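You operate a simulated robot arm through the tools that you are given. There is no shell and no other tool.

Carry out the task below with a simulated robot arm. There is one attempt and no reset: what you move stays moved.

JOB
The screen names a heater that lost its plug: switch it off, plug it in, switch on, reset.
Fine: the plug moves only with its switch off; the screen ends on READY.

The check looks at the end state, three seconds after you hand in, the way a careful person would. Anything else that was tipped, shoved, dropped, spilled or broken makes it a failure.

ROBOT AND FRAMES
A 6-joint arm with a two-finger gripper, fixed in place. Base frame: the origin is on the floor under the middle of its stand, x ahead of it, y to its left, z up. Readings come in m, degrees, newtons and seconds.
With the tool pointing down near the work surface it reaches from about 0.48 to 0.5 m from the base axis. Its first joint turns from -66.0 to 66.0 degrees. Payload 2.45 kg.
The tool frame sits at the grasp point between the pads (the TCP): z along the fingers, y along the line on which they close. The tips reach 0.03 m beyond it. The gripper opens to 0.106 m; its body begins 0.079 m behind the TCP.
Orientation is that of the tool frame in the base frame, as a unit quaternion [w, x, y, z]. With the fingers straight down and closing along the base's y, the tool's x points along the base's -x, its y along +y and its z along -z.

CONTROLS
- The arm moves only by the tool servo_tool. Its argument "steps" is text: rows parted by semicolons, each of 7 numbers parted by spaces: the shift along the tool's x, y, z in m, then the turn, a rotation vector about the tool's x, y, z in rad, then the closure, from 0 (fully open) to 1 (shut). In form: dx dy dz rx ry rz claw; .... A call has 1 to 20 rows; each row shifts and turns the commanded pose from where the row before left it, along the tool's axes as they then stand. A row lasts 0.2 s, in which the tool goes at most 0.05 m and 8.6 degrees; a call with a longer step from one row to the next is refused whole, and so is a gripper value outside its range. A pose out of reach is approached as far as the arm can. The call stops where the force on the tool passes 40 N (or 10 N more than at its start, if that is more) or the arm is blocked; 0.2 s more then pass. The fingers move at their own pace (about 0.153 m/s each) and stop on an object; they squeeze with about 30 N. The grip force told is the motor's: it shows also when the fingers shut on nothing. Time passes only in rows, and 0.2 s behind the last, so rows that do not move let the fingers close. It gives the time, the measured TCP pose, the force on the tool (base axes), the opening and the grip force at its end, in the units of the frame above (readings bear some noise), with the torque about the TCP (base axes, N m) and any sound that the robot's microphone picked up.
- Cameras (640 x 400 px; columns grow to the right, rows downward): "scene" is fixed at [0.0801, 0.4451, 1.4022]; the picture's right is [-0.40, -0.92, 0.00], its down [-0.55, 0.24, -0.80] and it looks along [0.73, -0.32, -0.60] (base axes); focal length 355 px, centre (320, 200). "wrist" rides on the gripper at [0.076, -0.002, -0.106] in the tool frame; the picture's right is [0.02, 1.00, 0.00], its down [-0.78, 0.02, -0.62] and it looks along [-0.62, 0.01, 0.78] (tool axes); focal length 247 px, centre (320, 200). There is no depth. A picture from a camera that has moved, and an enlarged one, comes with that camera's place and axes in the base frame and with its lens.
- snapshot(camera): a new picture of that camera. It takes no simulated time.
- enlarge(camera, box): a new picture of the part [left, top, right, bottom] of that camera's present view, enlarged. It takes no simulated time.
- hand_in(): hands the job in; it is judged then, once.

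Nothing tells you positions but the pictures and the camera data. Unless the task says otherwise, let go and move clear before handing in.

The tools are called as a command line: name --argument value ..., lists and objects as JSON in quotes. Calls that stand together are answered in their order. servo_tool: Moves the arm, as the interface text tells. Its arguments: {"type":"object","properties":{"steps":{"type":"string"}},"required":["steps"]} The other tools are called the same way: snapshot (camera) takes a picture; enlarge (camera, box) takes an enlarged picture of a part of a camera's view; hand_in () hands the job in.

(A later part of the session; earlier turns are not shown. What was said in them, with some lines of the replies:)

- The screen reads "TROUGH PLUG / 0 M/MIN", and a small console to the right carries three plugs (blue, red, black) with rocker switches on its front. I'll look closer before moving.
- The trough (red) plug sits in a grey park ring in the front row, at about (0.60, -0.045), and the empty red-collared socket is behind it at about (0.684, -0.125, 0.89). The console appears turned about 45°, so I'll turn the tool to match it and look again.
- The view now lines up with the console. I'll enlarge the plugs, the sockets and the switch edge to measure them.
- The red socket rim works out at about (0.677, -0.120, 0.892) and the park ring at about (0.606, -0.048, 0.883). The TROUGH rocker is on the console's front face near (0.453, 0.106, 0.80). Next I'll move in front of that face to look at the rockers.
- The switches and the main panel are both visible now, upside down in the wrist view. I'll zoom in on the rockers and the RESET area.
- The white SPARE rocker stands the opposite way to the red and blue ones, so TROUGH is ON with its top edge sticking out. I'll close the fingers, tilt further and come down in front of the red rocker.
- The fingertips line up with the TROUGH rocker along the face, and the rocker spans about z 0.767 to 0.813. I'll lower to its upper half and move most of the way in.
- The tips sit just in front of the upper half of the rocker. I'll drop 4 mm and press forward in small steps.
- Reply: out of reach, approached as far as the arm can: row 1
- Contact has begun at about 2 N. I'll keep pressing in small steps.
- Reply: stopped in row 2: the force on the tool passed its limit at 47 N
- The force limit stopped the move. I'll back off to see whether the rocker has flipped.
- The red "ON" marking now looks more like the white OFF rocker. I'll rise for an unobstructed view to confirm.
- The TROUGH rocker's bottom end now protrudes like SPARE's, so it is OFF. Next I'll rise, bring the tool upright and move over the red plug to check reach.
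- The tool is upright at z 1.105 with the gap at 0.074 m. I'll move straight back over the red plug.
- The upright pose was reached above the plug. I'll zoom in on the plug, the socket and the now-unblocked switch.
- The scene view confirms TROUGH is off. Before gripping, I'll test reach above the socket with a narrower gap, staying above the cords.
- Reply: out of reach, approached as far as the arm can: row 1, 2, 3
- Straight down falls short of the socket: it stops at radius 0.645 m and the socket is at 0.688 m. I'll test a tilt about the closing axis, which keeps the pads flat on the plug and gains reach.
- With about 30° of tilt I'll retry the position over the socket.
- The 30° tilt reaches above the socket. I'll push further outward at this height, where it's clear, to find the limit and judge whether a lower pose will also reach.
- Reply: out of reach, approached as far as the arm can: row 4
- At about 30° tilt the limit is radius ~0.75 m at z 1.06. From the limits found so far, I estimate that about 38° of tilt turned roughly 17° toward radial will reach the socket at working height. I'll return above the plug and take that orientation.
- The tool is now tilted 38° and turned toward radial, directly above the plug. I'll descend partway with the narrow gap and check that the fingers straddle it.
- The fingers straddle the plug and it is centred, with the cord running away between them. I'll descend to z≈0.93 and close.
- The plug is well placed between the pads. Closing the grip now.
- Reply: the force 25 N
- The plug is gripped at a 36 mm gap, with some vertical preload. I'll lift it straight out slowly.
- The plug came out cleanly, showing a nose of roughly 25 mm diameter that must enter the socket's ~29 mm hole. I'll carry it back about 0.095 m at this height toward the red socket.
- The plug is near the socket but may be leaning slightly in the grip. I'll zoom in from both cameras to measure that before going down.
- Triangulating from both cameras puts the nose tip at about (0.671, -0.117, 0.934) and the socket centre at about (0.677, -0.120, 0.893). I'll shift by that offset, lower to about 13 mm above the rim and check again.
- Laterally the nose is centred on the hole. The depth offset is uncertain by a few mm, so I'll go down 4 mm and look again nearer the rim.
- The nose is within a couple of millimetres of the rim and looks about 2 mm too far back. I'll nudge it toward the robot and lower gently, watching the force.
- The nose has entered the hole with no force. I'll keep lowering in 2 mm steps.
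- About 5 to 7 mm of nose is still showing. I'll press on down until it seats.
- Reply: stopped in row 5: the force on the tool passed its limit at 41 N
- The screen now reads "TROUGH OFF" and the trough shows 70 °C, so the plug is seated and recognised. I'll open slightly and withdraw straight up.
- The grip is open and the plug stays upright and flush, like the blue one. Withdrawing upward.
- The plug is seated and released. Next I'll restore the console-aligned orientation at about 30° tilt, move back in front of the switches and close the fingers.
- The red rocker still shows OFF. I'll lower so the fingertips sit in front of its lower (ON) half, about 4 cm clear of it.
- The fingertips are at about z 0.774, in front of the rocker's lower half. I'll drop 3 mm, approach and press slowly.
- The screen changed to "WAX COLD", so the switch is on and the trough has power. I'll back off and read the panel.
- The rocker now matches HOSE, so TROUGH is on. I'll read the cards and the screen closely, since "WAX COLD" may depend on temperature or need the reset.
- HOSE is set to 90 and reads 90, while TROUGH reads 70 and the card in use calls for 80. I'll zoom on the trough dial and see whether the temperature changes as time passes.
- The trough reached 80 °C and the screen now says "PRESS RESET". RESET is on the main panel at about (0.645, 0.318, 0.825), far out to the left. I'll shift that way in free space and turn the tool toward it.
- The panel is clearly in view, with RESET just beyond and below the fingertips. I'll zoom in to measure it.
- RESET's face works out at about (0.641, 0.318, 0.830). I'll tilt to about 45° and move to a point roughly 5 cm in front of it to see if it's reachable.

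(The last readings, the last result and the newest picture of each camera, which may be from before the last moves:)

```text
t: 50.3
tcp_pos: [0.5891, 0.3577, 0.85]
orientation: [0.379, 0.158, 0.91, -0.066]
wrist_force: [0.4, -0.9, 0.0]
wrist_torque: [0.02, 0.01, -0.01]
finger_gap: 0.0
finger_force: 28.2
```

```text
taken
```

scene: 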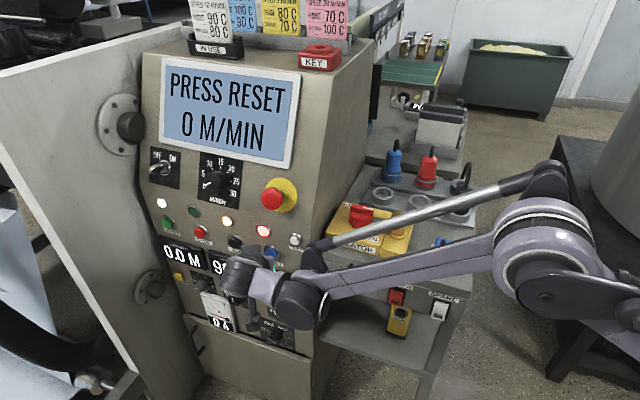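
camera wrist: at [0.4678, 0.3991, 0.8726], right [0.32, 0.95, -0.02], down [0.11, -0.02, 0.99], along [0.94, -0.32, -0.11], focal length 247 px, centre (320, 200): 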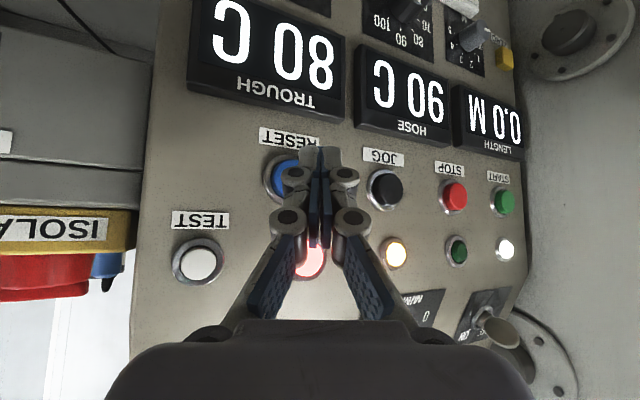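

This pose is reachable, and the tips are about 5 cm in front of RESET at the right height. I'll shift slightly left so the leading corner lands near the cap centre, then push in gently.

servo_tool --steps "-0.0024 0.0072 0.0024 0 0 0 1; -0.007 -0.0047 0.0071 0 0 0 1; -0.007 -0.0047 0.0071 0 0 0 1; 0 0 0 0 0 0 1"

enlarge --camera "wrist" --box '[220, 90, 420, 215]'

enlarge --camera "scene" --box '[220, 210, 320, 290]'

```text
t: 51.3
tcp_pos: [0.6099, 0.3481, 0.8506]
orientation: [0.379, 0.157, 0.91, -0.066]
wrist_force: [0.1, 0.6, -0.4]
wrist_torque: [0.0, -0.02, -0.03]
finger_gap: 0.0
finger_force: 28.8
```

```text
3.20 times, centred on (320, 152) of wrist
camera zoom: at [0.488, 0.3896, 0.8725], right [0.32, 0.95, -0.02], down [0.11, -0.02, 0.99], along [0.94, -0.32, -0.11], focal length 790 px, centre (320, 352)
```

zoom: 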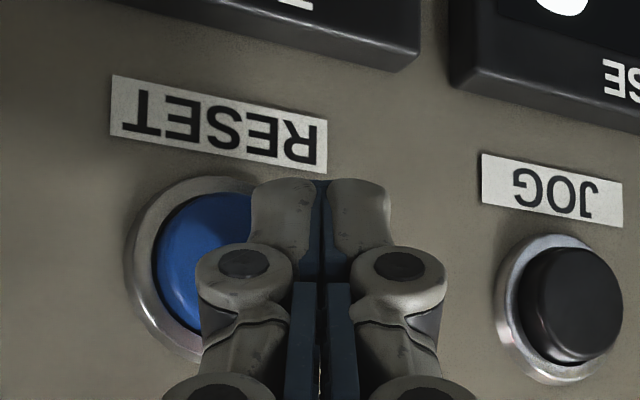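

```text
5.00 times, centred on (270, 250) of scene
camera zoom: at [0.0801, 0.4451, 1.4022], right [-0.4, -0.92, 0.0], down [-0.55, 0.24, -0.8], along [0.73, -0.32, -0.6], focal length 1774 px, centre (570, -50)
```

zoom: 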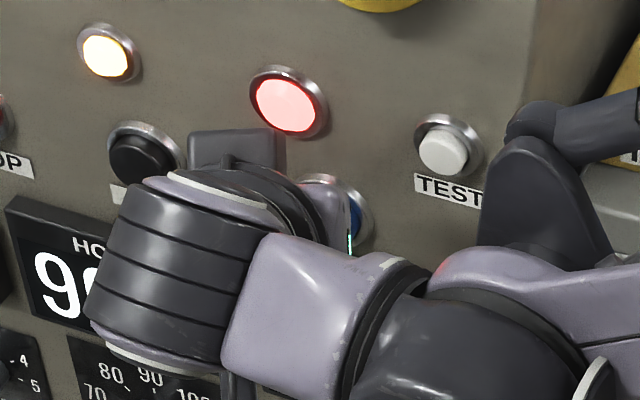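

The left fingertip will meet the cap slightly below its centre, so I'll raise 5 mm and then press in 3 mm steps.

servo_tool --steps "-0.0036 0 -0.0035 0 0 0 1; -0.0019 -0.0013 0.0019 0 0 0 1; -0.0019 -0.0013 0.0019 0 0 0 1; -0.0019 -0.0013 0.0019 0 0 0 1; -0.0019 -0.0013 0.0019 0 0 0 1"

enlarge --camera "wrist" --box '[220, 90, 420, 215]'

snapshot --camera "scene"

```text
t: 52.5
tcp_pos: [0.6185, 0.3412, 0.8544]
orientation: [0.378, 0.157, 0.91, -0.065]
wrist_force: [-3.4, 3.8, 1.0]
wrist_torque: [0.01, 0.04, 0.02]
finger_gap: 0.0001
finger_force: 28.8
heard: click
```

```text
3.20 times, centred on (320, 152) of wrist
camera zoom: at [0.496, 0.382, 0.8774], right [0.32, 0.95, -0.02], down [0.11, -0.02, 0.99], along [0.94, -0.32, -0.11], focal length 790 px, centre (320, 352)
```

zoom: 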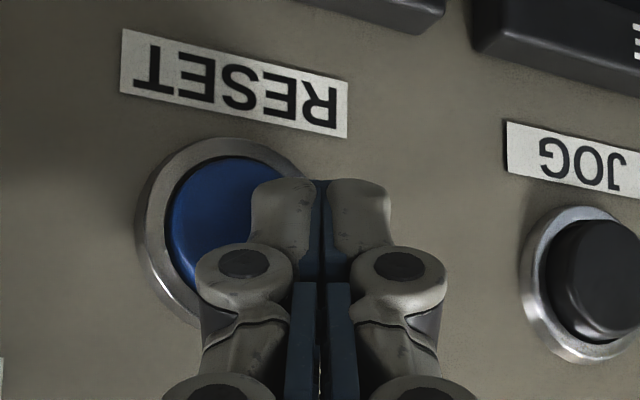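

```text
taken
```

scene: 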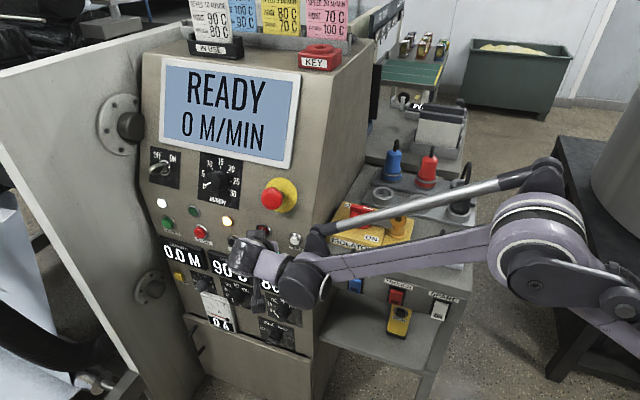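

A click was heard and the screen reads READY. I'll back straight off the panel, then rise clear.

servo_tool --steps "0.0128 0.0085 -0.0129 0 0 0 1; 0.0192 0.0128 -0.0193 0 0 0 1; 0.0192 0.0128 -0.0193 0 0 0 1; 0.0192 0.0128 -0.0193 0 0 0 1; -0.0284 0 -0.0282 0 0 0 1; -0.0284 0 -0.0282 0 0 0 1; -0.0284 0 -0.0282 0 0 0 1; -0.0284 0 -0.0282 0 0 0 1; 0 0 0 0 0 0 1"

snapshot --camera "scene"

snapshot --camera "wrist"

```text
t: 54.5
tcp_pos: [0.5385, 0.4178, 1.0163]
orientation: [0.378, 0.158, 0.91, -0.066]
wrist_force: [0.4, -0.6, -0.2]
wrist_torque: [-0.01, 0.01, -0.01]
finger_gap: 0.0
finger_force: 29.3
```

```text
taken
```

scene: 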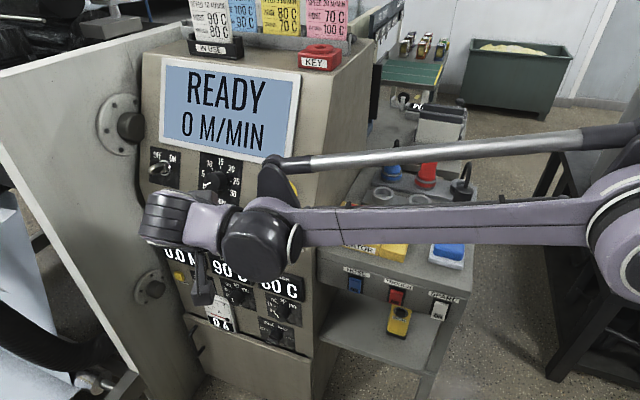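

```text
taken
camera wrist: at [0.4172, 0.459, 1.0374], right [0.32, 0.95, -0.02], down [0.11, -0.02, 0.99], along [0.94, -0.32, -0.11], focal length 247 px, centre (320, 200)
```

wrist: 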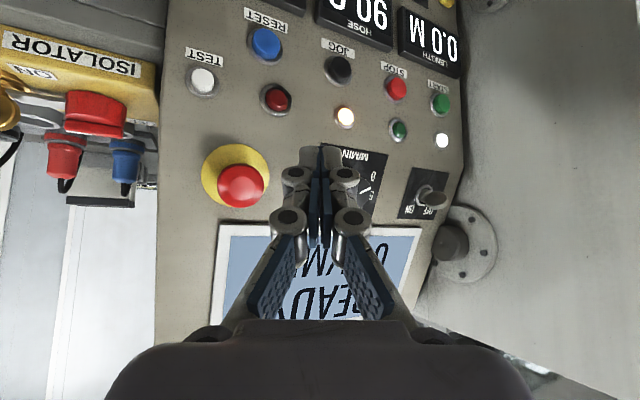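

READY is holding and the fault lamp is out. I'll retreat toward the starting area so nothing is near the equipment, then check everything.

servo_tool --steps "-0.0045 -0.0068 -0.031 0 0 0 1; -0.0045 -0.0068 -0.031 0 0 0 1; -0.0045 -0.0068 -0.031 0 0 0 1; -0.0045 -0.0068 -0.031 0 0 0 1; -0.0091 -0.0366 0.0038 0 0 0 1; -0.0091 -0.0366 0.0038 0 0 0 1; -0.0091 -0.0366 0.0038 0 0 0 1; -0.0091 -0.0366 0.0038 0 0 0 1; -0.0091 -0.0366 0.0038 0 0 0 1; -0.0091 -0.0366 0.0038 0 0 0 1; -0.0091 -0.0366 0.0038 0 0 0 1; -0.0091 -0.0366 0.0038 0 0 0 0.3; 0 0 0 0 0 0 0.3; 0 0 0 0 0 0 0.3"

snapshot --camera "scene"

enlarge --camera "scene" --box '[310, 130, 490, 242]'

enlarge --camera "scene" --box '[310, 230, 490, 342]'

enlarge --camera "scene" --box '[140, 130, 320, 342]'

```text
t: 57.5
tcp_pos: [0.429, 0.1167, 1.1453]
orientation: [0.378, 0.157, 0.91, -0.066]
wrist_force: [0.5, 0.8, 0.3]
wrist_torque: [0.03, -0.01, 0.05]
finger_gap: 0.0742
finger_force: 0.2
```

```text
taken
```

scene: 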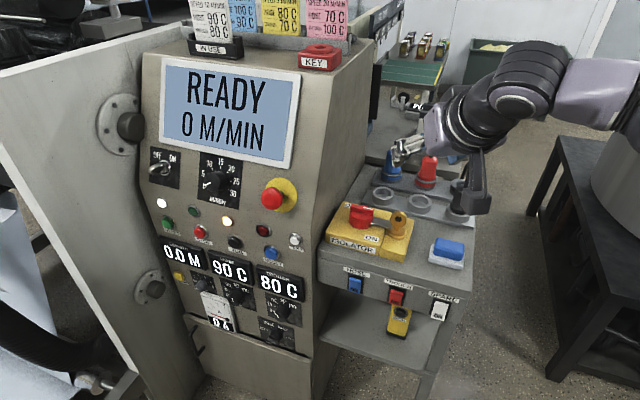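

```text
3.56 times, centred on (400, 186) of scene
camera zoom: at [0.0801, 0.4451, 1.4022], right [-0.4, -0.92, 0.0], down [-0.55, 0.24, -0.8], along [0.73, -0.32, -0.6], focal length 1261 px, centre (36, 250)
```

zoom: 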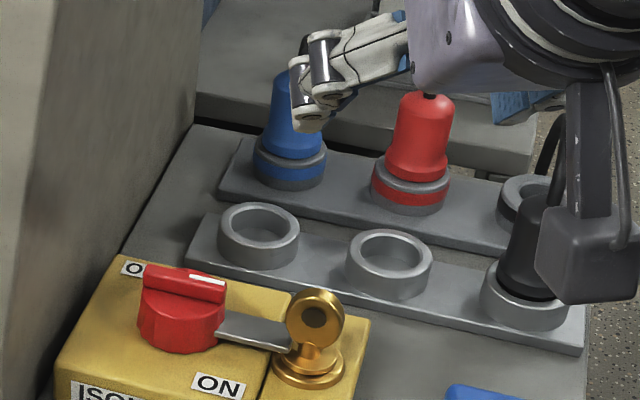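

```text
3.56 times, centred on (400, 286) of scene
camera zoom: at [0.0801, 0.4451, 1.4022], right [-0.4, -0.92, 0.0], down [-0.55, 0.24, -0.8], along [0.73, -0.32, -0.6], focal length 1261 px, centre (36, -106)
```

zoom: 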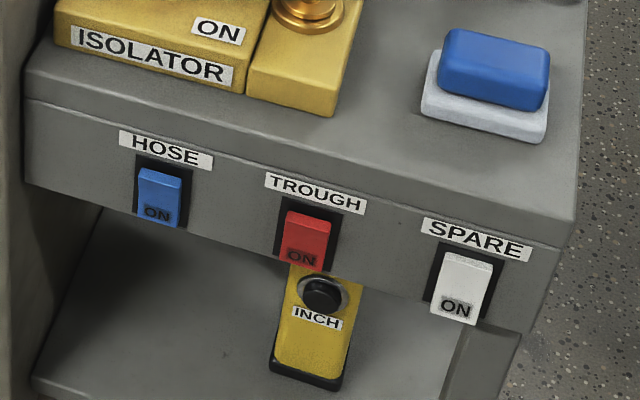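

```text
1.89 times, centred on (230, 236) of scene
camera zoom: at [0.0801, 0.4451, 1.4022], right [-0.4, -0.92, 0.0], down [-0.55, 0.24, -0.8], along [0.73, -0.32, -0.6], focal length 669 px, centre (490, 132)
```

zoom: 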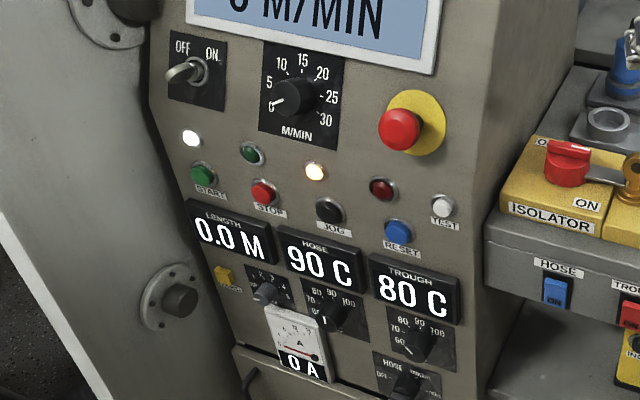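

The red plug is flush in its socket, the TROUGH rocker is on and the trough reads 80 °C. The screen shows READY, everything else looks as it was at the start, and the arm is clear. Handing in.

hand_in

```text
The job is handed in.
```

The job is done and handed in: the screen reads READY and the fault lamp is out.

- **Heater:** The screen named the trough. I switched TROUGH off before touching its plug.
- **Plug:** I moved the red plug from its parking ring to the red socket, where it sits flush.
- **Switch and warm-up:** I switched TROUGH back on, then waited while the screen showed "WAX COLD" until the trough reached 80 °C.
- **Reset:** When "PRESS RESET" came up, I pressed RESET once and the screen went to READY.

In the last pictures nothing else looked moved or changed. The gripper is empty and clear of the equipment.
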